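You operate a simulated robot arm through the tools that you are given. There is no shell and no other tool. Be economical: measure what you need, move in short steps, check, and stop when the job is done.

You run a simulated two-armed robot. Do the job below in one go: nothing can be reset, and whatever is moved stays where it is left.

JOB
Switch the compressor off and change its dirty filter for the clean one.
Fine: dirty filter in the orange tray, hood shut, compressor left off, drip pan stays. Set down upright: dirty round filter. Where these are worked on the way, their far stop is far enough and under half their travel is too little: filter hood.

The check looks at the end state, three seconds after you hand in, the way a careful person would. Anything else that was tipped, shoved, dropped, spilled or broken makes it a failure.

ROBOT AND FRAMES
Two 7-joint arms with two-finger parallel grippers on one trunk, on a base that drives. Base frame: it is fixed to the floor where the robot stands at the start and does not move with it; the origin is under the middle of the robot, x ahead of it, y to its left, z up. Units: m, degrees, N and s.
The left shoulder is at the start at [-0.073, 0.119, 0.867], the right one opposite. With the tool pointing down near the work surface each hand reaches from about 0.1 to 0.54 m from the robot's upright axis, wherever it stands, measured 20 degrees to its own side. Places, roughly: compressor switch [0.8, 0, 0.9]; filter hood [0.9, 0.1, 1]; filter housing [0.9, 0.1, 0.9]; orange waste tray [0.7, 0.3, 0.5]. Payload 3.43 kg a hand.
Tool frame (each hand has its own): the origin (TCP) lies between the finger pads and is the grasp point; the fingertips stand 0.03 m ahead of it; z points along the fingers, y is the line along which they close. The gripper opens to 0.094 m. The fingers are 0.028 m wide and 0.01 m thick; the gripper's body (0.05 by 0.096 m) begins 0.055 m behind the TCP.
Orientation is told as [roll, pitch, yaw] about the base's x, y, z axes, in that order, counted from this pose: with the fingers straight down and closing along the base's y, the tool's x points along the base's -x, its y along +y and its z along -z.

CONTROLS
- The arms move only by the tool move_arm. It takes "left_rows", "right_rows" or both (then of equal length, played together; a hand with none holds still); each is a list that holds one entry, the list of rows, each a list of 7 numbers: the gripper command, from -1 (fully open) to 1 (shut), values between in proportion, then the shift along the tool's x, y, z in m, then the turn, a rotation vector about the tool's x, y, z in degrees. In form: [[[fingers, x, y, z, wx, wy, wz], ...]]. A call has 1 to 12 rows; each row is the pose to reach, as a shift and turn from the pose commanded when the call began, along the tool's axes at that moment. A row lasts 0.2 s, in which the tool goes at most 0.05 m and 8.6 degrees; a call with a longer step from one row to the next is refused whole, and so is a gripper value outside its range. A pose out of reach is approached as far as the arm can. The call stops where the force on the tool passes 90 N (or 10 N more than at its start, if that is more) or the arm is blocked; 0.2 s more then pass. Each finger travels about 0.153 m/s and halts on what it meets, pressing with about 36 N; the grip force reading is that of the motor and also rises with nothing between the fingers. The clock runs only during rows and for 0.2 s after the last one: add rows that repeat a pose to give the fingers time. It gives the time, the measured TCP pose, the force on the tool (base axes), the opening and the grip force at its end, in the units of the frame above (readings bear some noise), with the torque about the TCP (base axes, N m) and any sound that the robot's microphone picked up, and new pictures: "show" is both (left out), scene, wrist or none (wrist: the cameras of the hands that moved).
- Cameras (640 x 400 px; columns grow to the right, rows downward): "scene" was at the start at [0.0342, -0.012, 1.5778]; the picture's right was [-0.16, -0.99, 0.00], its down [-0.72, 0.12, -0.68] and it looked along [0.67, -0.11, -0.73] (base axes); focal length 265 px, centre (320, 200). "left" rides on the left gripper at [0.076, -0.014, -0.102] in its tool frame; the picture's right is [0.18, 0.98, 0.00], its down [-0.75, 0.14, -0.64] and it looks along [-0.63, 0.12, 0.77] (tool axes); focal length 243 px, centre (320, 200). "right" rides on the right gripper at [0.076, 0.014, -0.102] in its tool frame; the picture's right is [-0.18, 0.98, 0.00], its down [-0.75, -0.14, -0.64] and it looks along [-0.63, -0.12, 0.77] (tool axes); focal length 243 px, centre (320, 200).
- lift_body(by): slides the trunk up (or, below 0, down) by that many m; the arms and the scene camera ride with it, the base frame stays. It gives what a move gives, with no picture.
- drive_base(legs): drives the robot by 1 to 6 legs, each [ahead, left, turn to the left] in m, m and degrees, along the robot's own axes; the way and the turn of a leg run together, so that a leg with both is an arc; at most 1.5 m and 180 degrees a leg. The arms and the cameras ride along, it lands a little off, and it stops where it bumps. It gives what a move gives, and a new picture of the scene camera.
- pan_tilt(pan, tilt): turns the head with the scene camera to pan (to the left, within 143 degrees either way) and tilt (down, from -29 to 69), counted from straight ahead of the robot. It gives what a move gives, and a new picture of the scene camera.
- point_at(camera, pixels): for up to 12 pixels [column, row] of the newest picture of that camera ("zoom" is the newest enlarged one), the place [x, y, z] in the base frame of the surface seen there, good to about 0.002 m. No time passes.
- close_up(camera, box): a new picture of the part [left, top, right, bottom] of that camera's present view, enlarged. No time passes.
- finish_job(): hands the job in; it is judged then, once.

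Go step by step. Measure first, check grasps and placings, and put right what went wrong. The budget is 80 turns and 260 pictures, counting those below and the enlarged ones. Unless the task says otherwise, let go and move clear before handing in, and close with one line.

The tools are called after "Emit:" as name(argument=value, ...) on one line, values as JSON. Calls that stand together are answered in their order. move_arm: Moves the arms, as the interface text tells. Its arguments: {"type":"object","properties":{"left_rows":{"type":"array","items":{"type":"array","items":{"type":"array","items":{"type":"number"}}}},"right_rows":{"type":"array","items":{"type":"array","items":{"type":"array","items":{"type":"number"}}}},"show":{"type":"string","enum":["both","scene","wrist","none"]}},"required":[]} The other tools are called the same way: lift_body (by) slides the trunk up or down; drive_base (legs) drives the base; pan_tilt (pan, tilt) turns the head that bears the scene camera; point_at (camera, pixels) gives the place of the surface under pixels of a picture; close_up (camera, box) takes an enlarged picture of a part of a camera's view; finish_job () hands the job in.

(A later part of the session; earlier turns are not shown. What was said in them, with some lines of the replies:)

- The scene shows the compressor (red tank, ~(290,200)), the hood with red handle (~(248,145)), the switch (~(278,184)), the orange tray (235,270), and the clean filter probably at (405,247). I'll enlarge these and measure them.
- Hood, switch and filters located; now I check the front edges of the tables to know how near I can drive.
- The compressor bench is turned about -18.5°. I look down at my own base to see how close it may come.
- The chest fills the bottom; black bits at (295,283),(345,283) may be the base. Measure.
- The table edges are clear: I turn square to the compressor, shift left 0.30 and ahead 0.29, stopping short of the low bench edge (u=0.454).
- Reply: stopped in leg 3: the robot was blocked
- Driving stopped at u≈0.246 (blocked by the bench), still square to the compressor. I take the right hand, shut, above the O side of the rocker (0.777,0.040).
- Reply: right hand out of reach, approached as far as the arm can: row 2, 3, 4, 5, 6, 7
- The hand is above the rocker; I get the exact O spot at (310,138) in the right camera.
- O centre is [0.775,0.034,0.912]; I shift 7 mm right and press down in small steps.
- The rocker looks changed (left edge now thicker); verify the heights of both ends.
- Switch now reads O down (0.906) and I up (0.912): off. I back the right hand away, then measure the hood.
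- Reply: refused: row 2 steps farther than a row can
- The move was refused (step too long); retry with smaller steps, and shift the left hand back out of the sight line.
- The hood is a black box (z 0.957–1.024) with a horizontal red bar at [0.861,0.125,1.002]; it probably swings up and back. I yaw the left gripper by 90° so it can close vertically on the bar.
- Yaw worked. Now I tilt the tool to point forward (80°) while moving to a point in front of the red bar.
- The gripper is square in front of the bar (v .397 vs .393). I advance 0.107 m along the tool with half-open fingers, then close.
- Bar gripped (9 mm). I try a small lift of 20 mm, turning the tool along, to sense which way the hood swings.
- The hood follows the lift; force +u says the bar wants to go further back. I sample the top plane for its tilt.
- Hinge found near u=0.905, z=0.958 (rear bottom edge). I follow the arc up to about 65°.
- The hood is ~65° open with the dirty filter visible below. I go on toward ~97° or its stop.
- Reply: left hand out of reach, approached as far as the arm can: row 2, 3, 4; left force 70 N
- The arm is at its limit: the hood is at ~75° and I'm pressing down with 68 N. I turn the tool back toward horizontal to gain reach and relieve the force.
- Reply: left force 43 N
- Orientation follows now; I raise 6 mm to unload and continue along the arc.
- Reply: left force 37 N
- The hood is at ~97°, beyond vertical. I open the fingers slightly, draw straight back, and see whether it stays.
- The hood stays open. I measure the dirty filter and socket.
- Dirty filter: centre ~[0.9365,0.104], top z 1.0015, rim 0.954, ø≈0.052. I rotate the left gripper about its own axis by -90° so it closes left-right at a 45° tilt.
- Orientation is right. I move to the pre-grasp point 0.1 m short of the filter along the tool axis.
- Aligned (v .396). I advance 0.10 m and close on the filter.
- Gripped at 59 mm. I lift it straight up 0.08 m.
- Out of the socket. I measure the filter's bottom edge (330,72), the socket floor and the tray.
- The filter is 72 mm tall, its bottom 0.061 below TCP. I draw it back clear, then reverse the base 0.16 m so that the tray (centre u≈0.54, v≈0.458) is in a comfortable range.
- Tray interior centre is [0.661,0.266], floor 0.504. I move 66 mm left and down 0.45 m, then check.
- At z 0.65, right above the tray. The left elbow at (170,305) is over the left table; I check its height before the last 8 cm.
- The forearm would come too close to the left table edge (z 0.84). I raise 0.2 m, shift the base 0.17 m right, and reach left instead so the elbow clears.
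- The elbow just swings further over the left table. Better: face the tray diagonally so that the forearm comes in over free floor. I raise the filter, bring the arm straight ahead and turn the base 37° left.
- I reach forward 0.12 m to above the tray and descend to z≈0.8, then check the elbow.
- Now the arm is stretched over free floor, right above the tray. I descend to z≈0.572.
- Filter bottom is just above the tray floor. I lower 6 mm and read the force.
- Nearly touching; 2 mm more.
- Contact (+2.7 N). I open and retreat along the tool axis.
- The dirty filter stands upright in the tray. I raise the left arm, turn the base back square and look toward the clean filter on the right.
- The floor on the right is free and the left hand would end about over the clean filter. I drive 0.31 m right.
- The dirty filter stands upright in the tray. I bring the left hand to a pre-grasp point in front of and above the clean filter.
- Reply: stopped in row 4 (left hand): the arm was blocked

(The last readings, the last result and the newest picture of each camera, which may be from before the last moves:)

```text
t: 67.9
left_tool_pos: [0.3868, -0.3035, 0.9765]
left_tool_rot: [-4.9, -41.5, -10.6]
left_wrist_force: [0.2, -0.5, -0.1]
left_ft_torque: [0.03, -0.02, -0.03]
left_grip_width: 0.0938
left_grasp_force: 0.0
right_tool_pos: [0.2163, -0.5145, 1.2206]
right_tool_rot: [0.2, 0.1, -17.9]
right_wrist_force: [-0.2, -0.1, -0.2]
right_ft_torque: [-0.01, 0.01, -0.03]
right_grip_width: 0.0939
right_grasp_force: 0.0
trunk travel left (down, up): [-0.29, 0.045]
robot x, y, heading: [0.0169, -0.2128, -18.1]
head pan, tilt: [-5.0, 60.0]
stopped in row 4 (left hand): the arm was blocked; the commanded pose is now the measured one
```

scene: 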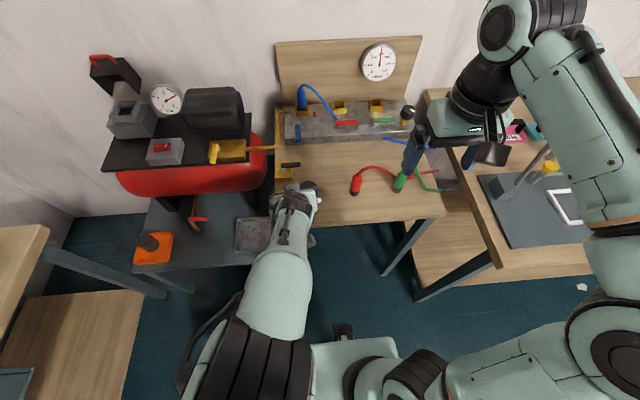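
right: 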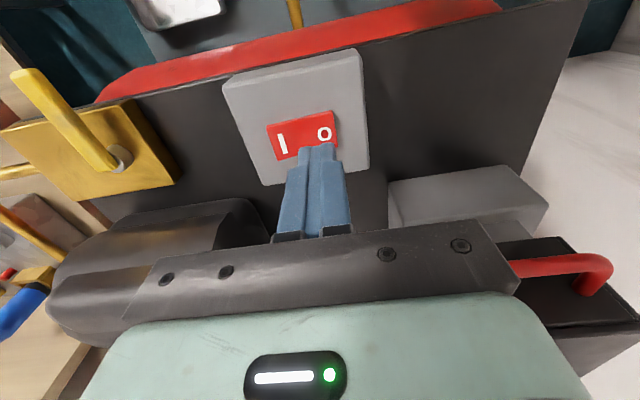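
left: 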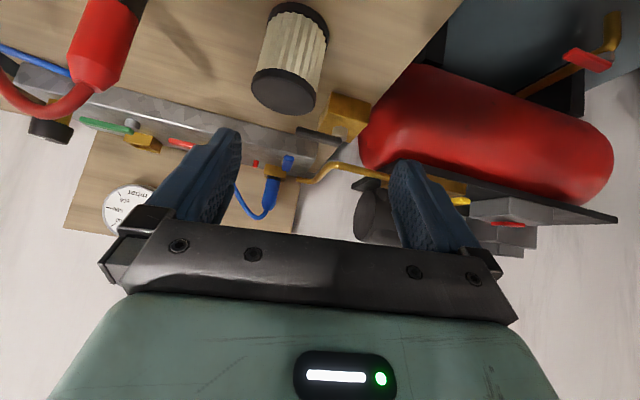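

The arm is blocked (too close to the body), and the hand got skewed by ~7°. I back the base 0.14 m for more room.

Emit:
drive_base(legs=[[-0.14, 0, 0]])

Emit:
close_up(camera="scene", box=[220, 90, 380, 190])

```text
t: 69.3
left_tool_pos: [0.2537, -0.2608, 0.9769]
left_tool_rot: [-4.9, -41.6, -10.7]
left_wrist_force: [-0.5, -0.1, -0.5]
left_ft_torque: [-0.03, 0.03, 0.0]
left_grip_width: 0.0941
left_grasp_force: 0.0
right_tool_pos: [0.0828, -0.4708, 1.2209]
right_tool_rot: [0.0, -0.1, -18.0]
right_wrist_force: [-0.3, -0.6, -0.2]
right_ft_torque: [0.01, -0.02, 0.01]
right_grip_width: 0.094
right_grasp_force: 0.0
trunk travel left (down, up): [-0.29, 0.045]
robot x, y, heading: [-0.1134, -0.164, -18.1]
head pan, tilt: [-5.0, 60.0]
```

scene: 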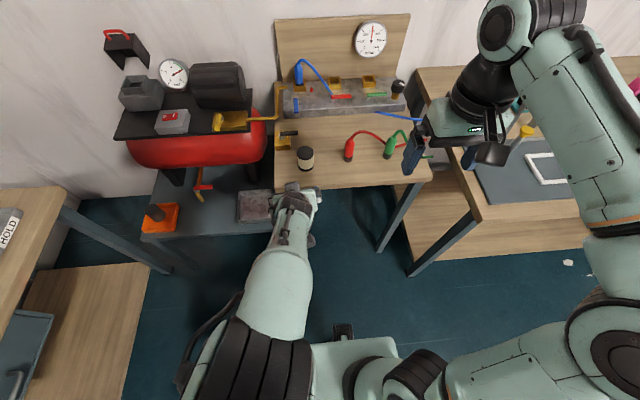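

```text
4.00 times, centred on (300, 140) of scene
```

zoom: 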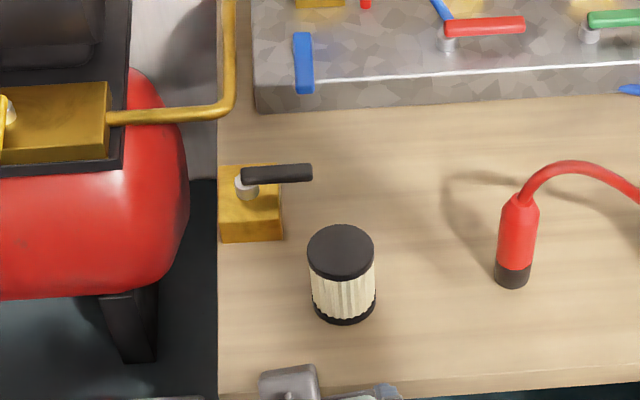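

Emit:
point_at(camera="zoom", pixels=[[341, 252], [311, 253], [371, 253], [341, 228], [341, 276], [342, 322], [342, 345], [300, 172], [265, 225], [341, 295]])

```text
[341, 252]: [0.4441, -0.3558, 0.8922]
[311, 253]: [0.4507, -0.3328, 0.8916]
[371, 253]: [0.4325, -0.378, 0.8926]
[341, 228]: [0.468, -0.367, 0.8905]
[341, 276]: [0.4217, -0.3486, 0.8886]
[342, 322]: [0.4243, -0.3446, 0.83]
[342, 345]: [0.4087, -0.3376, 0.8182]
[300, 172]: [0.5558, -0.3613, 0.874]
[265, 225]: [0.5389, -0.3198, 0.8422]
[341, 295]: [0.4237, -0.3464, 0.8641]
```

Clean filter centre [0.444,-0.3565], table 0.8185, top 0.892. I correct the orientation (about 5.4° round the tool axis) and go to the pre-grasp point.

Emit:
move_arm(left_rows=[[[-1, -0.029, -0.0135, 0.0275, 0, -0.5, 1.8], [-1, -0.057, -0.027, 0.055, 0, -1, 3.6], [-1, -0.0858, -0.0403, 0.0826, 0, -1.4, 5.4]]])

```text
t: 70.1
left_tool_pos: [0.3589, -0.3284, 0.9746]
left_tool_rot: [0.0, -43.1, -18.0]
left_wrist_force: [0.2, -0.6, -0.2]
left_ft_torque: [0.03, 0.01, 0.01]
left_grip_width: 0.0942
left_grasp_force: 0.1
right_tool_pos: [0.0841, -0.4719, 1.2223]
right_tool_rot: [0.1, 0.1, -17.9]
right_wrist_force: [-0.4, -0.8, 0.3]
right_ft_torque: [0.03, -0.01, -0.03]
right_grip_width: 0.094
right_grasp_force: 0.0
trunk travel left (down, up): [-0.29, 0.045]
robot x, y, heading: [-0.1118, -0.1659, -18.4]
head pan, tilt: [-5.0, 60.0]
```

scene: 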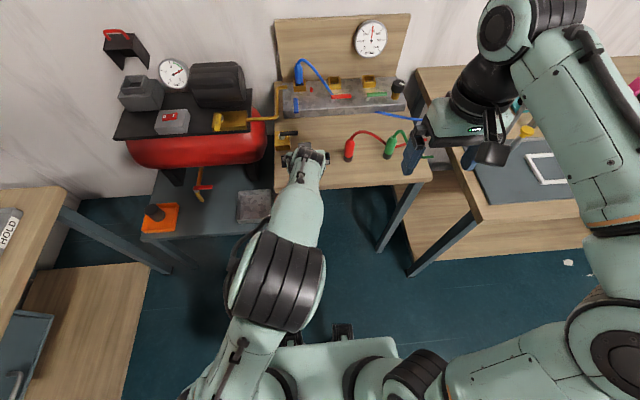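
left: 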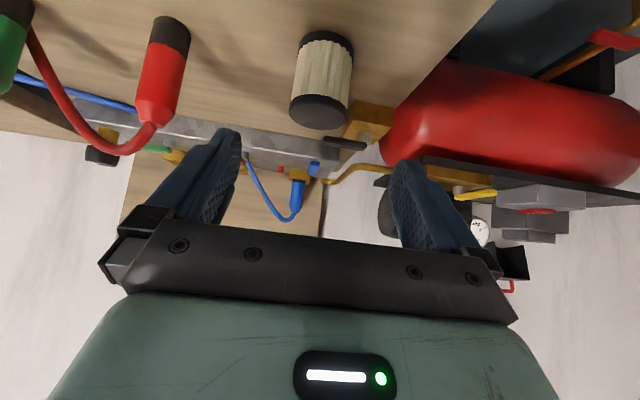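

Pose is exact; the filter is centred between the fingers. I advance 0.13 m and close.

Emit:
move_arm(left_rows=[[[-0.7, 0, 0, 0.035, 0, 0, 0], [-0.7, 0, 0, 0.07, 0, 0, 0], [-0.7, 0, 0, 0.1, 0, 0, 0], [-0.7, 0, 0, 0.12, 0, 0, 0], [-0.7, 0, 0, 0.13, 0, 0, 0], [1, 0, 0, 0.13, 0, 0, 0], [1, 0, 0, 0.13, 0, 0, 0], [1, 0, 0, 0.13, 0, 0, 0]]], show="wrist")

```text
t: 71.9
left_tool_pos: [0.4423, -0.3551, 0.8802]
left_tool_rot: [-0.1, -43.3, -17.9]
left_wrist_force: [-0.1, 0.5, -0.6]
left_ft_torque: [0.01, 0.02, -0.04]
left_grip_width: 0.0588
left_grasp_force: 35.9
right_tool_pos: [0.0824, -0.4711, 1.2211]
right_tool_rot: [0.0, 0.0, -18.0]
right_wrist_force: [-0.4, -0.1, 0.3]
right_ft_torque: [0.03, 0.02, 0.01]
right_grip_width: 0.0938
right_grasp_force: 0.1
trunk travel left (down, up): [-0.29, 0.045]
robot x, y, heading: [-0.1111, -0.1679, -18.2]
head pan, tilt: [-5.0, 60.0]
```

left: 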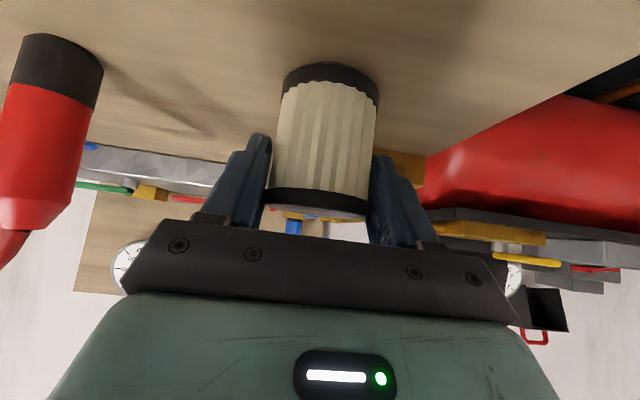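

Gripped (58.8 mm, bottom 0.0617 below TCP). I lift 0.25 m, draw back a bit, then drive left and ahead toward the compressor.

Emit:
move_arm(left_rows=[[[1, -0.0274, 0, -0.0292, 0, 0, 0], [1, -0.0548, 0, -0.0583, 0, 0, 0], [1, -0.0822, 0, -0.0875, 0, 0, 0], [1, -0.1096, 0, -0.1166, 0, 0, 0], [1, -0.137, 0, -0.1458, 0, 0, 0], [1, -0.171, 0, -0.175, 0, 0, 0], [1, -0.142, 0, -0.21, 0, 0, 0], [1, -0.113, 0, -0.237, 0, 0, 0]]], show="wrist")

Emit:
drive_base(legs=[[0, 0.485, 0], [0.28, 0, 0]])

```text
t: 73.7
left_tool_pos: [0.3657, -0.3297, 1.1327]
left_tool_rot: [-0.2, -43.3, -17.8]
left_wrist_force: [0.1, 1.0, -0.8]
left_ft_torque: [-0.03, 0.0, 0.01]
left_grip_width: 0.0588
left_grasp_force: 35.4
right_tool_pos: [0.082, -0.4709, 1.2208]
right_tool_rot: [0.1, 0.0, -18.0]
right_wrist_force: [0.3, 0.0, 0.4]
right_ft_torque: [-0.02, -0.02, 0.01]
right_grip_width: 0.0937
right_grasp_force: 0.1
trunk travel left (down, up): [-0.29, 0.045]
robot x, y, heading: [-0.1076, -0.1676, -18.2]
head pan, tilt: [-5.0, 60.0]
```

left: 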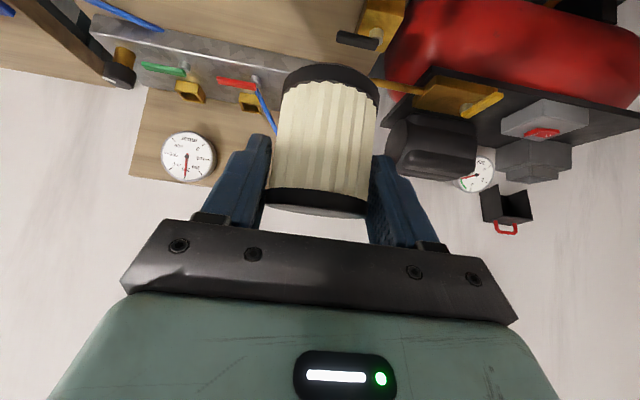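

```text
t: 80.1
left_tool_pos: [0.7932, 0.0449, 1.1322]
left_tool_rot: [0.1, -43.2, -18.1]
left_wrist_force: [-0.3, -0.6, -0.8]
left_ft_torque: [-0.01, 0.02, 0.01]
left_grip_width: 0.0589
left_grasp_force: 36.4
right_tool_pos: [0.5077, -0.0958, 1.2202]
right_tool_rot: [0.1, 0.1, -18.3]
right_wrist_force: [0.2, 0.4, 1.1]
right_ft_torque: [-0.03, 0.0, 0.01]
right_grip_width: 0.0939
right_grasp_force: 0.1
trunk travel left (down, up): [-0.29, 0.045]
robot x, y, heading: [0.3145, 0.2113, -18.4]
head pan, tilt: [-5.0, 60.0]
```

scene: 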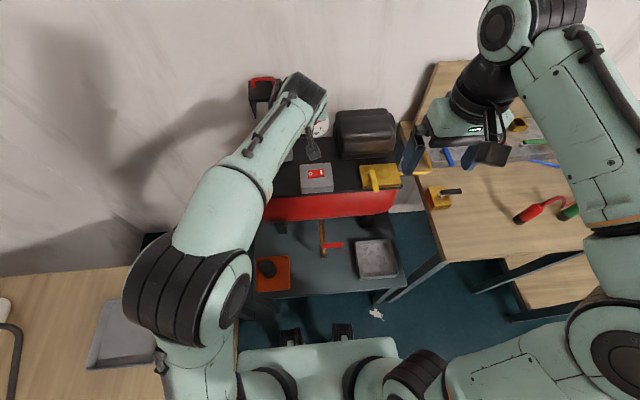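

Arrived: I move the clean filter left 0.10 and forward 0.116 m to above the socket at z≈1.08.

Emit:
move_arm(left_rows=[[[1, 0, 0.04, 0, 0, 0, 0], [1, 0, 0.08, 0, 0, 0, 0], [1, 0, 0.101, 0, 0, 0, 0], [1, -0.015, 0.101, 0.033, 0, 0, 0], [1, -0.03, 0.101, 0.065, 0, 0, 0], [1, -0.0502, 0.101, 0.1, 0, 0, 0], [1, -0.0502, 0.101, 0.1157, 0, 0, 0], [1, -0.0502, 0.101, 0.1157, 0, 0, 0]]])

Emit:
close_up(camera="scene", box=[210, 60, 370, 160])

```text
t: 81.9
left_tool_pos: [0.9313, 0.1056, 1.082]
left_tool_rot: [0.0, -43.1, -18.1]
left_wrist_force: [0.3, 0.7, -1.1]
left_ft_torque: [0.01, -0.02, 0.01]
left_grip_width: 0.0582
left_grasp_force: 35.3
right_tool_pos: [0.5084, -0.0946, 1.2203]
right_tool_rot: [0.0, 0.0, -18.2]
right_wrist_force: [0.4, 0.5, 0.2]
right_ft_torque: [0.04, 0.06, 0.02]
right_grip_width: 0.094
right_grasp_force: 0.0
trunk travel left (down, up): [-0.29, 0.045]
robot x, y, heading: [0.315, 0.2107, -18.4]
head pan, tilt: [-5.0, 60.0]
```

scene: 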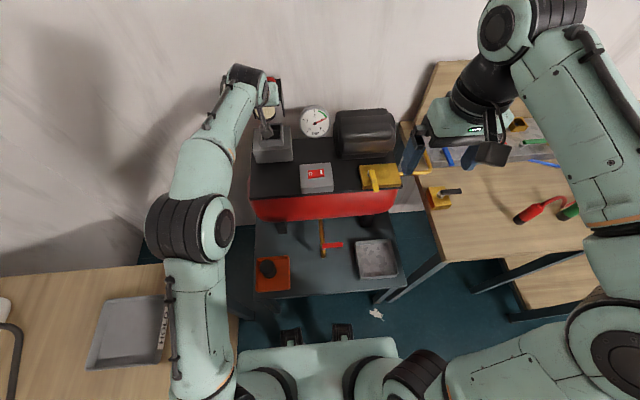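
left: 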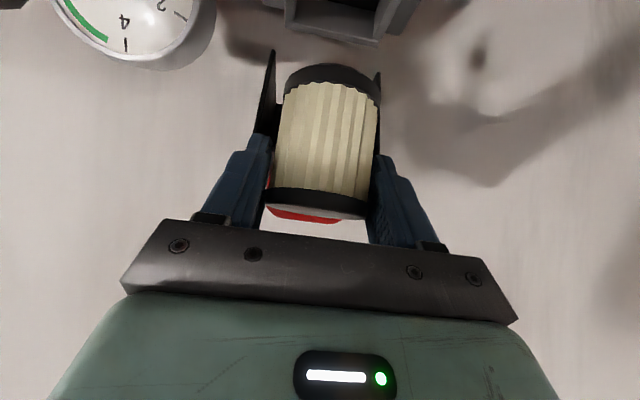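

```text
4.00 times, centred on (290, 110) of scene
```

zoom: 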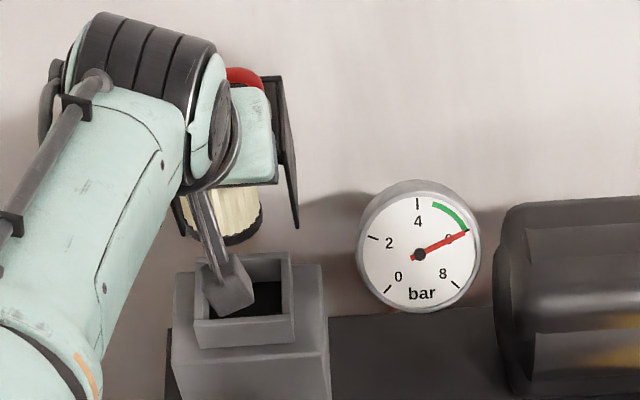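

Above the socket, 3 mm short in x. I correct and descend 85 mm in steps.

Emit:
move_arm(left_rows=[[[1, -0.0022, 0, 0.002, 0, 0, 0], [1, 0.0115, 0, 0.0166, 0, 0, 0], [1, 0.0252, 0, 0.0312, 0, 0, 0], [1, 0.0354, 0, 0.042, 0, 0, 0], [1, 0.0423, 0, 0.0495, 0, 0, 0], [1, 0.0491, 0, 0.0568, 0, 0, 0], [1, 0.056, 0, 0.064, 0, 0, 0]]])

Emit:
close_up(camera="scene", box=[210, 60, 370, 160])

```text
t: 83.5
left_tool_pos: [0.9366, 0.1033, 0.9963]
left_tool_rot: [0.0, -43.1, -18.0]
left_wrist_force: [-0.9, 0.6, -0.8]
left_ft_torque: [0.0, 0.05, 0.0]
left_grip_width: 0.058
left_grasp_force: 35.7
right_tool_pos: [0.5087, -0.0947, 1.2208]
right_tool_rot: [0.0, 0.1, -18.1]
right_wrist_force: [0.9, 1.2, 0.3]
right_ft_torque: [-0.01, -0.03, -0.02]
right_grip_width: 0.0941
right_grasp_force: 0.0
trunk travel left (down, up): [-0.29, 0.045]
robot x, y, heading: [0.3167, 0.2102, -18.5]
head pan, tilt: [-5.0, 60.0]
```

scene: 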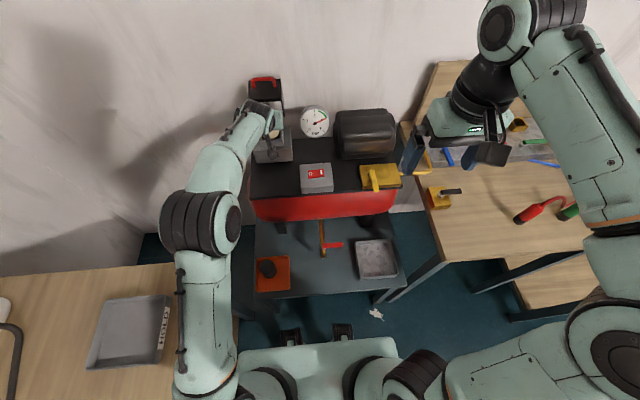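
left: 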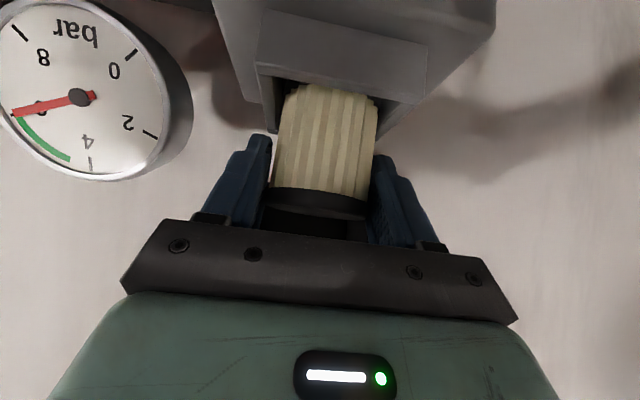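

```text
4.00 times, centred on (290, 110) of scene
```

zoom: 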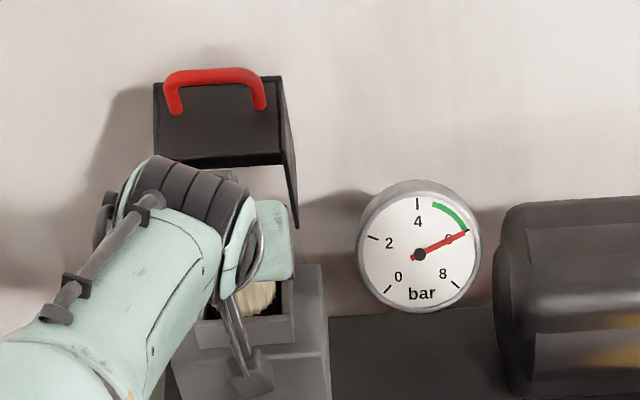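

The filter is inside the socket walls. I lower the last 6 mm and watch the force.

Emit:
move_arm(left_rows=[[[1, 0.0014, 0, 0.0015, 0, 0, 0], [1, 0.0027, 0, 0.0029, 0, 0, 0], [1, 0.0041, 0, 0.0044, 0, 0, 0], [1, 0.0041, 0, 0.0044, 0, 0, 0]]], show="none")

```text
t: 84.5
left_tool_pos: [0.9366, 0.1048, 0.9908]
left_tool_rot: [0.0, -43.3, -18.1]
left_wrist_force: [-0.8, -0.7, 0.1]
left_ft_torque: [0.0, 0.03, -0.03]
left_grip_width: 0.0584
left_grasp_force: 36.5
right_tool_pos: [0.5085, -0.0961, 1.2202]
right_tool_rot: [0.1, 0.1, -18.2]
right_wrist_force: [0.1, 0.6, 0.4]
right_ft_torque: [-0.01, 0.03, -0.02]
right_grip_width: 0.0938
right_grasp_force: 0.0
trunk travel left (down, up): [-0.29, 0.045]
robot x, y, heading: [0.3113, 0.2125, -18.5]
head pan, tilt: [-5.0, 60.0]
```

Emit:
move_arm(left_rows=[[[1, 0.0007, 0, 0.0007, 0, 0, 0], [1, 0.0014, 0, 0.0015, 0, 0, 0], [1, 0.002, 0, 0.0022, 0, 0, 0], [1, 0.002, 0, 0.0022, 0, 0, 0]]], show="none")

```text
t: 85.5
left_tool_pos: [0.9365, 0.1038, 0.9891]
left_tool_rot: [-0.1, -43.3, -18.1]
left_wrist_force: [-2.4, 1.6, 5.7]
left_ft_torque: [0.03, 0.13, -0.04]
left_grip_width: 0.0586
left_grasp_force: 36.5
right_tool_pos: [0.5079, -0.0959, 1.2214]
right_tool_rot: [0.1, 0.0, -18.2]
right_wrist_force: [-0.5, 0.1, -0.1]
right_ft_torque: [-0.03, 0.0, 0.0]
right_grip_width: 0.094
right_grasp_force: 0.1
trunk travel left (down, up): [-0.29, 0.045]
robot x, y, heading: [0.3129, 0.209, -18.5]
head pan, tilt: [-5.0, 60.0]
```

It rests on the floor (+6 N). I open and back out along the tool axis.

Emit:
move_arm(left_rows=[[[0.0, 0, 0, 0, 0, 0, 0], [-0.6, 0, 0, 0, 0, 0, 0], [-0.6, 0, 0, 0, 0, 0, 0], [-0.6, 0, 0, -0.025, 0, 0, 0], [-0.6, 0, 0, -0.06, 0, 0, 0], [-0.6, 0, 0, -0.1, 0, 0, 0], [-0.6, 0, 0, -0.145, 0, 0, 0], [-0.6, 0, 0, -0.19, 0, 0, 0], [-0.6, 0, 0, -0.235, 0, 0, 0]]])

Emit:
close_up(camera="scene", box=[210, 60, 370, 160])

```text
t: 87.5
left_tool_pos: [0.7842, 0.1552, 1.1586]
left_tool_rot: [0.1, -43.2, -18.0]
left_wrist_force: [-0.7, -0.3, -0.8]
left_ft_torque: [0.0, -0.01, -0.03]
left_grip_width: 0.0754
left_grasp_force: 0.0
right_tool_pos: [0.5085, -0.0948, 1.2213]
right_tool_rot: [-0.1, 0.1, -18.3]
right_wrist_force: [0.5, -0.4, -1.1]
right_ft_torque: [0.01, -0.03, 0.02]
right_grip_width: 0.0939
right_grasp_force: 0.0
trunk travel left (down, up): [-0.29, 0.045]
robot x, y, heading: [0.3163, 0.2136, -18.6]
head pan, tilt: [-5.0, 60.0]
```

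scene: 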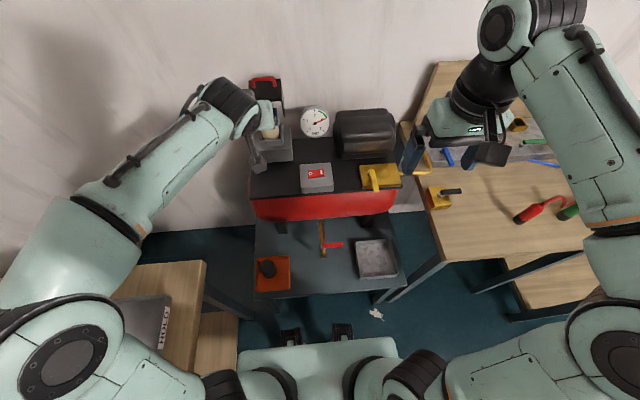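
left: 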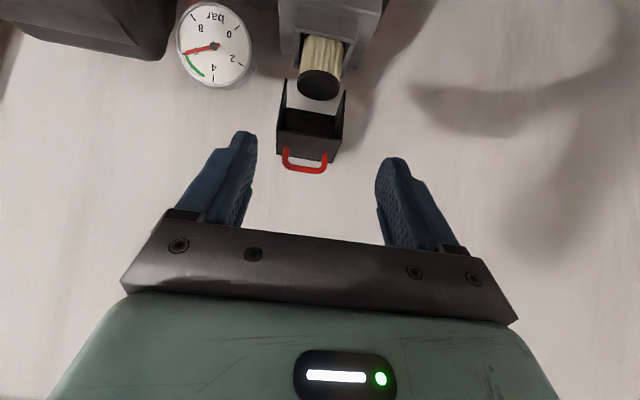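

```text
4.00 times, centred on (290, 110) of scene
```

zoom: 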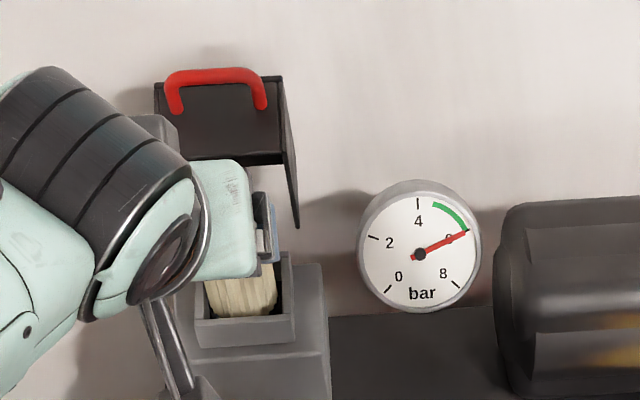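

Clean filter is in the socket. I verify its seat height and where the open bar is.

Emit:
point_at(camera="left", pixels=[[318, 85], [305, 85], [332, 85], [303, 168], [287, 153], [322, 158], [303, 150], [280, 90], [340, 100]])

Emit:
point_at(camera="zoom", pixels=[[215, 74], [172, 105], [262, 102], [215, 120], [215, 155]])

```text
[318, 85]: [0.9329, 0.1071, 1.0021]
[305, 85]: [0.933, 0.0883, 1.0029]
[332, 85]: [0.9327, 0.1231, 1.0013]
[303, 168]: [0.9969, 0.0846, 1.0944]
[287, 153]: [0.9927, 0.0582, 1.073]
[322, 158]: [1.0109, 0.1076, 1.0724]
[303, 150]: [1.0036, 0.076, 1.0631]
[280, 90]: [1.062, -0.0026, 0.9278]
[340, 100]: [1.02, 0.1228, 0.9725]
```

```text
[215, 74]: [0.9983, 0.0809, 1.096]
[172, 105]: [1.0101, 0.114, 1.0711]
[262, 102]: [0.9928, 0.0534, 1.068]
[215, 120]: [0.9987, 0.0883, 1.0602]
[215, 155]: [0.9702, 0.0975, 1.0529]
```

Filter seated (top 1.002). The open bar is at u≈0.92, z≈1.095. I turn the gripper back by +90° to grip the bar and swing the hood shut.

Emit:
move_arm(left_rows=[[[-0.6, 0, 0, 0, 0, 0, 8.2], [-0.6, 0, 0, 0, 0, 0, 16.4], [-0.6, 0, 0, 0, 0, 0, 24.6], [-0.6, 0, 0, 0, 0, 0, 32.8], [-0.6, 0, 0, 0, 0, 0, 41], [-0.6, 0, 0, 0, 0, 0, 49.2], [-0.6, 0, 0, 0, 0, 0, 57.4], [0, 0, 0, 0, 0, 0, 65.6], [0, 0, 0, 0, 0, 0, 73.8], [0.4, 0, 0, 0, 0, 0, 82], [0.4, 0, 0, 0, 0, 0, 89.6]]], show="none")

Emit:
move_arm(left_rows=[[[0.45, 0, 0, 0, -8, 0, 0], [0.45, 0, 0, 0, -16, 0, 0], [0.45, 0, 0, 0, -24, 0, 0], [0.45, 0, 0, 0, -31.5, 0, 0]]])

Emit:
close_up(camera="scene", box=[210, 60, 370, 160])

```text
t: 89.9
left_tool_pos: [0.7835, 0.1538, 1.1584]
left_tool_rot: [43.2, -0.2, -107.9]
left_wrist_force: [0.9, -0.1, -0.5]
left_ft_torque: [0.01, 0.01, 0.01]
left_grip_width: 0.0283
left_grasp_force: 0.0
right_tool_pos: [0.5077, -0.0949, 1.2206]
right_tool_rot: [0.0, -0.1, -18.1]
right_wrist_force: [-0.1, 0.3, 0.7]
right_ft_torque: [0.01, 0.04, 0.0]
right_grip_width: 0.094
right_grasp_force: 0.1
trunk travel left (down, up): [-0.29, 0.045]
robot x, y, heading: [0.3136, 0.2092, -18.5]
head pan, tilt: [-5.0, 60.0]
```

```text
t: 90.9
left_tool_pos: [0.784, 0.1537, 1.1598]
left_tool_rot: [74.8, -0.2, -107.9]
left_wrist_force: [0.4, 0.9, 0.0]
left_ft_torque: [-0.01, -0.01, -0.03]
left_grip_width: 0.0259
left_grasp_force: 0.0
right_tool_pos: [0.5086, -0.0944, 1.2202]
right_tool_rot: [0.1, 0.0, -18.2]
right_wrist_force: [-1.0, 0.0, 0.3]
right_ft_torque: [-0.02, 0.0, -0.01]
right_grip_width: 0.0941
right_grasp_force: 0.1
trunk travel left (down, up): [-0.29, 0.045]
robot x, y, heading: [0.3134, 0.2103, -18.3]
head pan, tilt: [-5.0, 60.0]
```

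scene: 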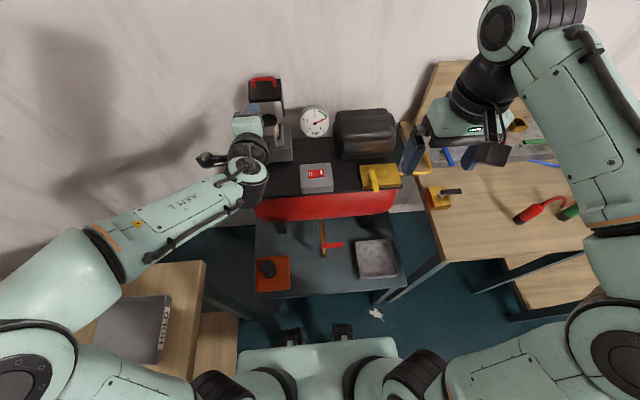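
left: 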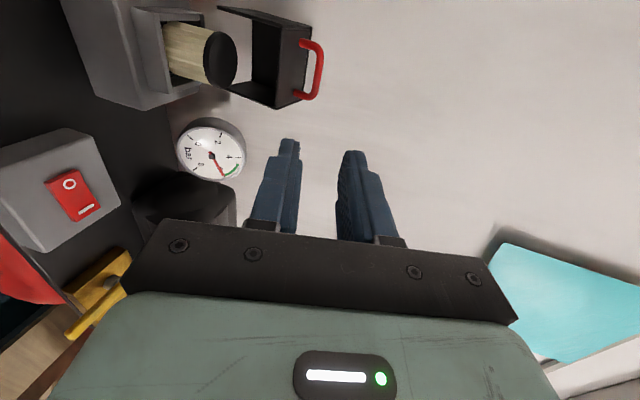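

```text
4.00 times, centred on (290, 110) of scene
```

zoom: 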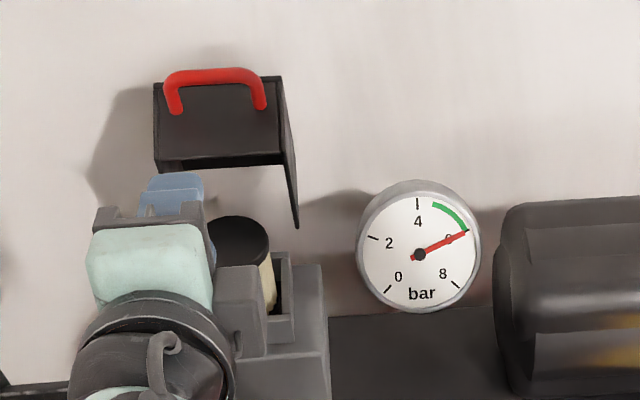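

Aligned with the bar (v 0.395 vs 0.394). I advance along the tool with fingers 26 mm open to 30 mm short, and check.

Emit:
move_arm(left_rows=[[[0.45, 0, -0.002, 0.045, 0, 0, 0], [0.45, 0, -0.004, 0.09, 0, 0, 0], [0.45, 0, -0.007, 0.135, 0, 0, 0], [0.45, 0, -0.007, 0.17, 0, 0, 0], [0.45, 0, -0.007, 0.188, 0, 0, 0], [0.45, 0, -0.007, 0.188, 0, 0, 0]]], show="wrist")

Emit:
point_at(camera="left", pixels=[[320, 60], [320, 90], [345, 60]])

Emit:
close_up(camera="left", box=[220, 50, 460, 200])

```text
t: 92.3
left_tool_pos: [0.9527, 0.0988, 1.1018]
left_tool_rot: [74.6, -0.3, -107.8]
left_wrist_force: [-0.2, 0.4, 0.2]
left_ft_torque: [0.02, 0.0, 0.01]
left_grip_width: 0.026
left_grasp_force: 0.0
right_tool_pos: [0.5095, -0.0944, 1.2209]
right_tool_rot: [0.1, 0.0, -18.2]
right_wrist_force: [0.1, 0.4, -0.2]
right_ft_torque: [-0.01, -0.02, -0.01]
right_grip_width: 0.0938
right_grasp_force: 0.1
trunk travel left (down, up): [-0.29, 0.045]
robot x, y, heading: [0.3096, 0.209, -18.4]
head pan, tilt: [-5.0, 60.0]
```

left: 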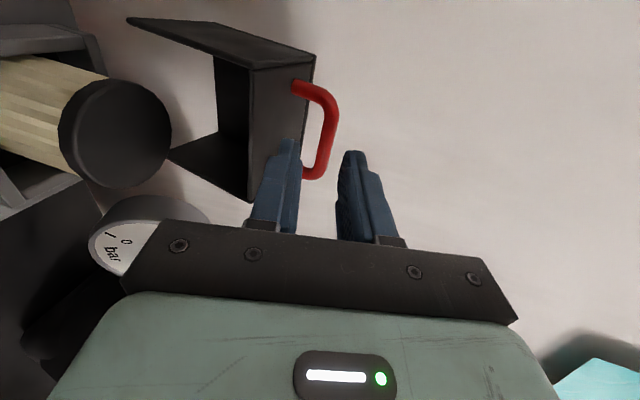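

```text
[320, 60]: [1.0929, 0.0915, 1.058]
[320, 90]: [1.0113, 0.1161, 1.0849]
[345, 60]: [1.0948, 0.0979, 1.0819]
```

```text
2.67 times, centred on (340, 125) of left
```

zoom: 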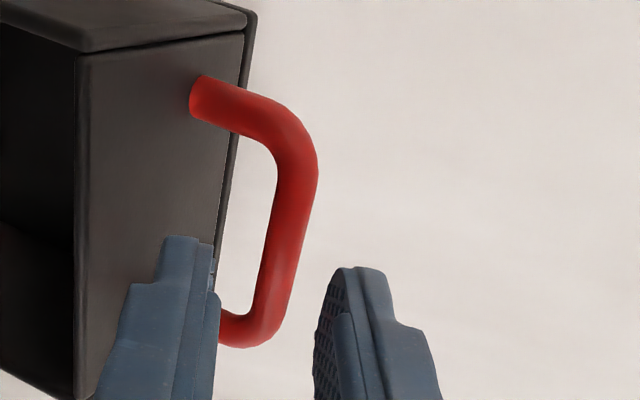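

Emit:
point_at(camera="zoom", pixels=[[298, 170], [285, 220], [270, 280], [150, 200], [185, 260], [330, 300], [200, 270]])

```text
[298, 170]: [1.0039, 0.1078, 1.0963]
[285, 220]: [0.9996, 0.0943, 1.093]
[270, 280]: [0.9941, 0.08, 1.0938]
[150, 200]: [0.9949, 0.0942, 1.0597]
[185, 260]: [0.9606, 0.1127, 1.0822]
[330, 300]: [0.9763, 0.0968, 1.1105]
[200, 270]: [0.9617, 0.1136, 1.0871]
```

Bar centre ≈ (u .921, z 1.092); I advance 33 mm, raise 3 mm, then close.

Emit:
move_arm(left_rows=[[[0.53, 0, 0.003, 0.012, 0, 0, 0], [0.53, 0, 0.003, 0.024, 0, 0, 0], [0.53, 0, 0.003, 0.033, 0, 0, 0], [1, 0, 0.003, 0.033, 0, 0, 0], [1, 0, 0.003, 0.033, 0, 0, 0]]], show="wrist")

Emit:
close_up(camera="scene", box=[210, 60, 370, 160])

```text
t: 93.5
left_tool_pos: [0.984, 0.0881, 1.0982]
left_tool_rot: [74.6, 0.0, -107.8]
left_wrist_force: [1.3, 1.1, 1.8]
left_ft_torque: [1.17, -0.4, -0.37]
left_grip_width: 0.0097
left_grasp_force: 43.4
right_tool_pos: [0.5079, -0.0949, 1.2204]
right_tool_rot: [0.2, 0.0, -18.3]
right_wrist_force: [0.7, 0.1, -0.3]
right_ft_torque: [0.0, 0.02, 0.0]
right_grip_width: 0.0941
right_grasp_force: 0.1
trunk travel left (down, up): [-0.29, 0.045]
robot x, y, heading: [0.314, 0.2088, -18.2]
head pan, tilt: [-5.0, 60.0]
```

left: 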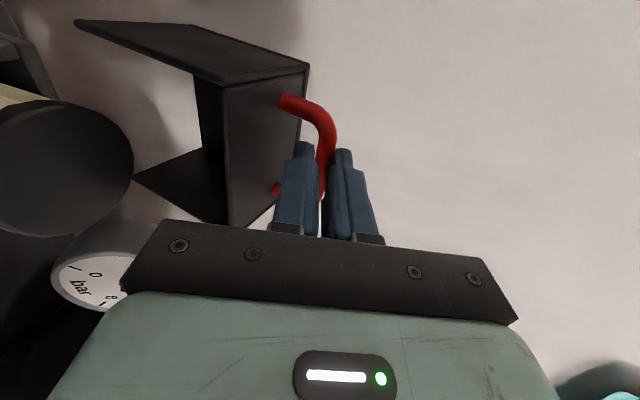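

```text
4.00 times, centred on (290, 110) of scene
```

zoom: 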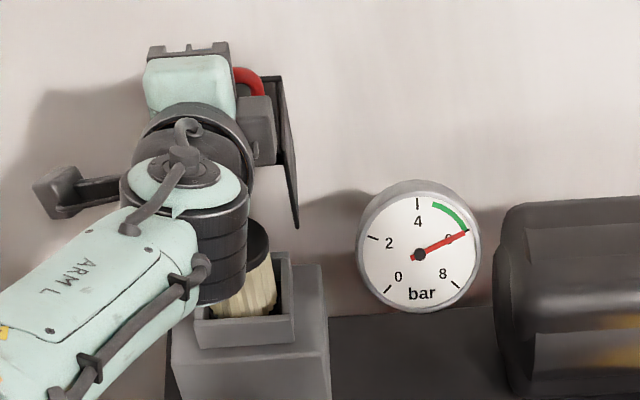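

Gripped. I swing the hood back down along the arc, first to about 22°.

Emit:
move_arm(left_rows=[[[1, 0, -0.0041, -0.0186, 0, 0, 0], [1, 0, -0.0106, -0.0365, 0, 0, 0], [1, 0, -0.0196, -0.0531, 0, 0, 0], [1, 0, -0.0309, -0.0685, 0, 0, 0], [1, 0, -0.0443, -0.082, 0, 0, 0], [1, 0, -0.0593, -0.0936, 0, 0, 0], [1, 0, -0.0759, -0.103, 0, 0, 0]]], show="wrist")

Emit:
close_up(camera="scene", box=[210, 60, 370, 160])

```text
t: 95.1
left_tool_pos: [0.87, 0.1253, 1.0508]
left_tool_rot: [74.6, -0.3, -107.7]
left_wrist_force: [2.4, 2.7, -1.8]
left_ft_torque: [0.69, -0.22, 0.08]
left_grip_width: 0.0094
left_grasp_force: 43.3
right_tool_pos: [0.5098, -0.0954, 1.2209]
right_tool_rot: [0.0, 0.0, -18.2]
right_wrist_force: [0.4, -0.5, -1.0]
right_ft_torque: [0.01, 0.01, 0.01]
right_grip_width: 0.0941
right_grasp_force: 0.1
trunk travel left (down, up): [-0.29, 0.045]
robot x, y, heading: [0.3121, 0.2104, -18.2]
head pan, tilt: [-5.0, 60.0]
```

left: 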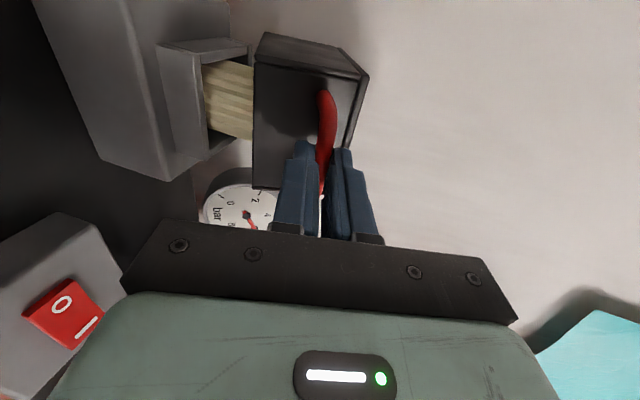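

```text
4.00 times, centred on (290, 110) of scene
```

zoom: 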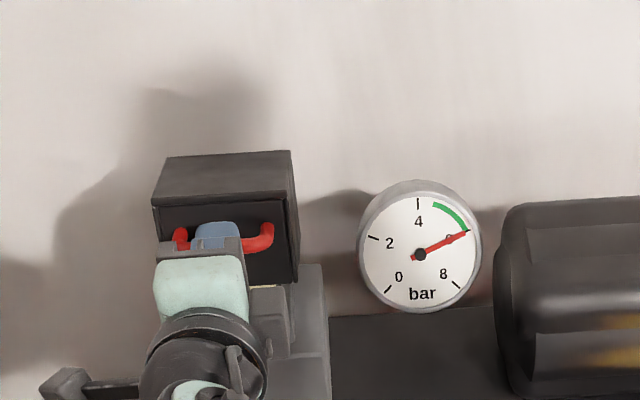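

Smooth, forces tiny. I continue to fully shut.

Emit:
move_arm(left_rows=[[[1, 0, -0.0153, -0.0063, 0, 0, 0], [1, 0, -0.0313, -0.0107, 0, 0, 0], [1, 0, -0.0432, -0.0125, 0, 0, 0], [1, 0, -0.0502, -0.0132, 0, 0, 0], [1, 0, -0.0535, -0.0132, 0, 0, 0], [1, 0, -0.0535, -0.0132, 0, 0, 0]]], show="wrist")

Emit:
close_up(camera="scene", box=[210, 60, 370, 160])

Emit:
point_at(camera="zoom", pixels=[[225, 175], [225, 190], [225, 205], [225, 215], [170, 200], [275, 200]])

```text
t: 96.5
left_tool_pos: [0.847, 0.1331, 1.0046]
left_tool_rot: [75.1, -0.3, -107.7]
left_wrist_force: [8.5, 2.3, 14.5]
left_ft_torque: [-0.1, -0.35, -0.04]
left_grip_width: 0.0091
left_grasp_force: 43.0
right_tool_pos: [0.508, -0.0945, 1.2207]
right_tool_rot: [0.0, 0.0, -18.2]
right_wrist_force: [-1.0, -0.3, -0.3]
right_ft_torque: [0.01, -0.01, -0.01]
right_grip_width: 0.0942
right_grasp_force: 0.0
trunk travel left (down, up): [-0.29, 0.045]
robot x, y, heading: [0.3143, 0.2101, -18.5]
head pan, tilt: [-5.0, 60.0]
```

left: 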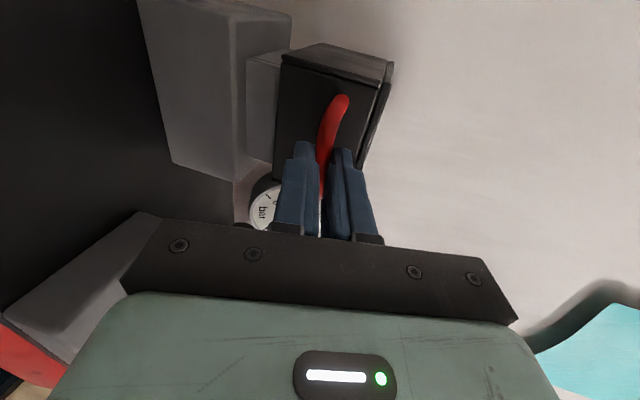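

```text
4.00 times, centred on (290, 110) of scene
```

zoom: 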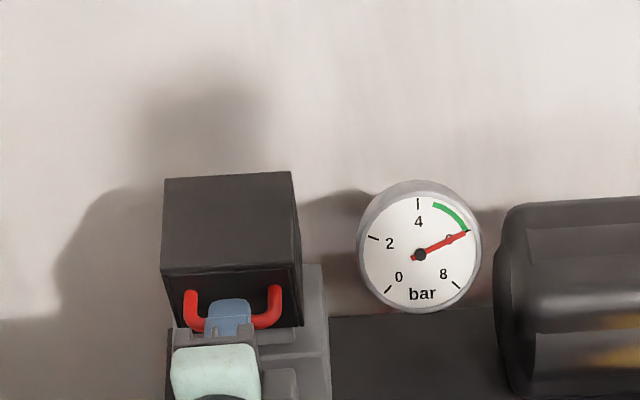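

```text
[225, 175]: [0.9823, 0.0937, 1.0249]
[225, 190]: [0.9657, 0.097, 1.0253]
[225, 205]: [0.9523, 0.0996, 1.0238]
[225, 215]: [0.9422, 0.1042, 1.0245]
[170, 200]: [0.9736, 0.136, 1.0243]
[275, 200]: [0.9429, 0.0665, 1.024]
```

The hood's top is level at 1.0245 and force +14 N: shut. I open and retreat.

Emit:
move_arm(left_rows=[[[0.5, 0, 0, 0, 0, 0, 0], [0.3, 0, 0.002, 0, 0, 0, 0], [0.3, 0, 0.002, 0, 0, 0, 0], [0.3, 0, 0.002, -0.03, 0, 0, 0], [0.3, 0, 0.002, -0.07, 0, 0, 0], [0.3, 0, 0.01, -0.11, 0, 0, 0], [0.3, 0, 0.04, -0.14, 0, 0, 0], [0.3, 0, 0.08, -0.16, 0, 0, 0], [0.3, 0, 0.12, -0.18, 0, 0, 0]]], show="none")

Emit:
drive_base(legs=[[-0.12, 0, 0]])

Emit:
close_up(camera="scene", box=[200, 40, 440, 190])

Emit:
close_up(camera="scene", box=[200, 180, 440, 330])

```text
t: 98.5
left_tool_pos: [0.7119, 0.1766, 1.1653]
left_tool_rot: [74.7, -0.3, -107.8]
left_wrist_force: [0.5, 0.0, -0.7]
left_ft_torque: [-0.01, 0.01, -0.03]
left_grip_width: 0.033
left_grasp_force: 0.0
right_tool_pos: [0.5073, -0.0949, 1.2217]
right_tool_rot: [0.1, 0.0, -18.2]
right_wrist_force: [0.6, -0.2, 0.3]
right_ft_torque: [0.0, -0.03, 0.0]
right_grip_width: 0.0939
right_grasp_force: 0.2
trunk travel left (down, up): [-0.29, 0.045]
robot x, y, heading: [0.3167, 0.2091, -18.4]
head pan, tilt: [-5.0, 60.0]
```

```text
t: 99.7
left_tool_pos: [0.6009, 0.2121, 1.1648]
left_tool_rot: [74.8, -0.4, -107.9]
left_wrist_force: [0.2, -0.1, -0.1]
left_ft_torque: [-0.01, 0.01, 0.01]
left_grip_width: 0.0329
left_grasp_force: 0.1
right_tool_pos: [0.3966, -0.0579, 1.2197]
right_tool_rot: [0.0, 0.0, -18.2]
right_wrist_force: [-0.4, -1.1, 0.1]
right_ft_torque: [0.03, -0.01, -0.03]
right_grip_width: 0.094
right_grasp_force: 0.1
trunk travel left (down, up): [-0.29, 0.045]
robot x, y, heading: [0.2043, 0.2456, -18.7]
head pan, tilt: [-5.0, 60.0]
```

scene: 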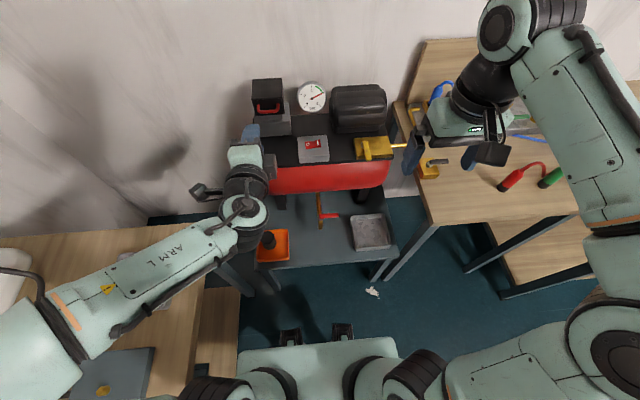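

```text
2.67 times, centred on (320, 115) of scene
```

zoom: 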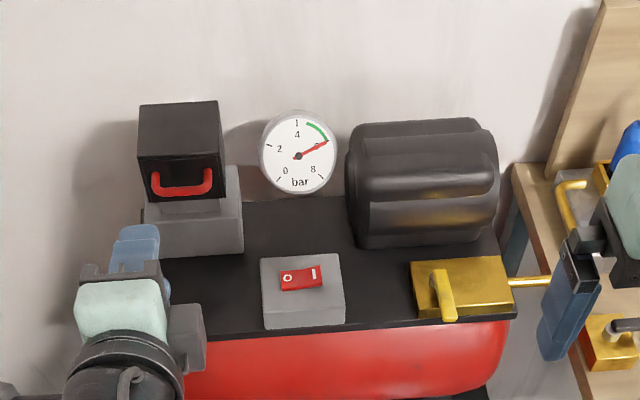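

```text
2.67 times, centred on (320, 255) of scene
```

zoom: 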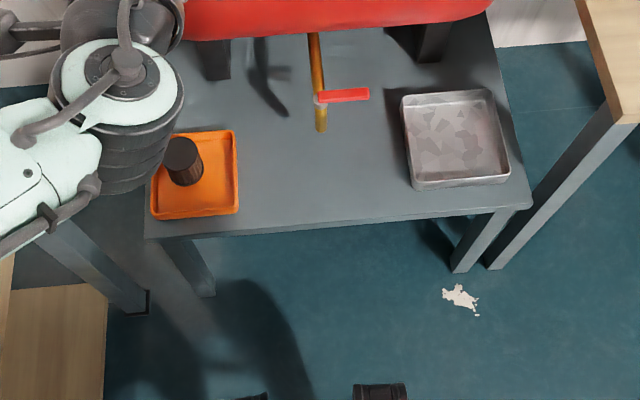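

The pictures show the hood shut, the switch at O, the dirty filter upright in the orange tray, the drip pan unmoved and both hands clear. I hand in.

Emit:
finish_job()

```text
The job is handed in.
```

The job is handed in: the compressor is off, the clean filter is in its housing, the hood is shut, the dirty filter stands upright in the orange tray, and the drip pan was not touched.
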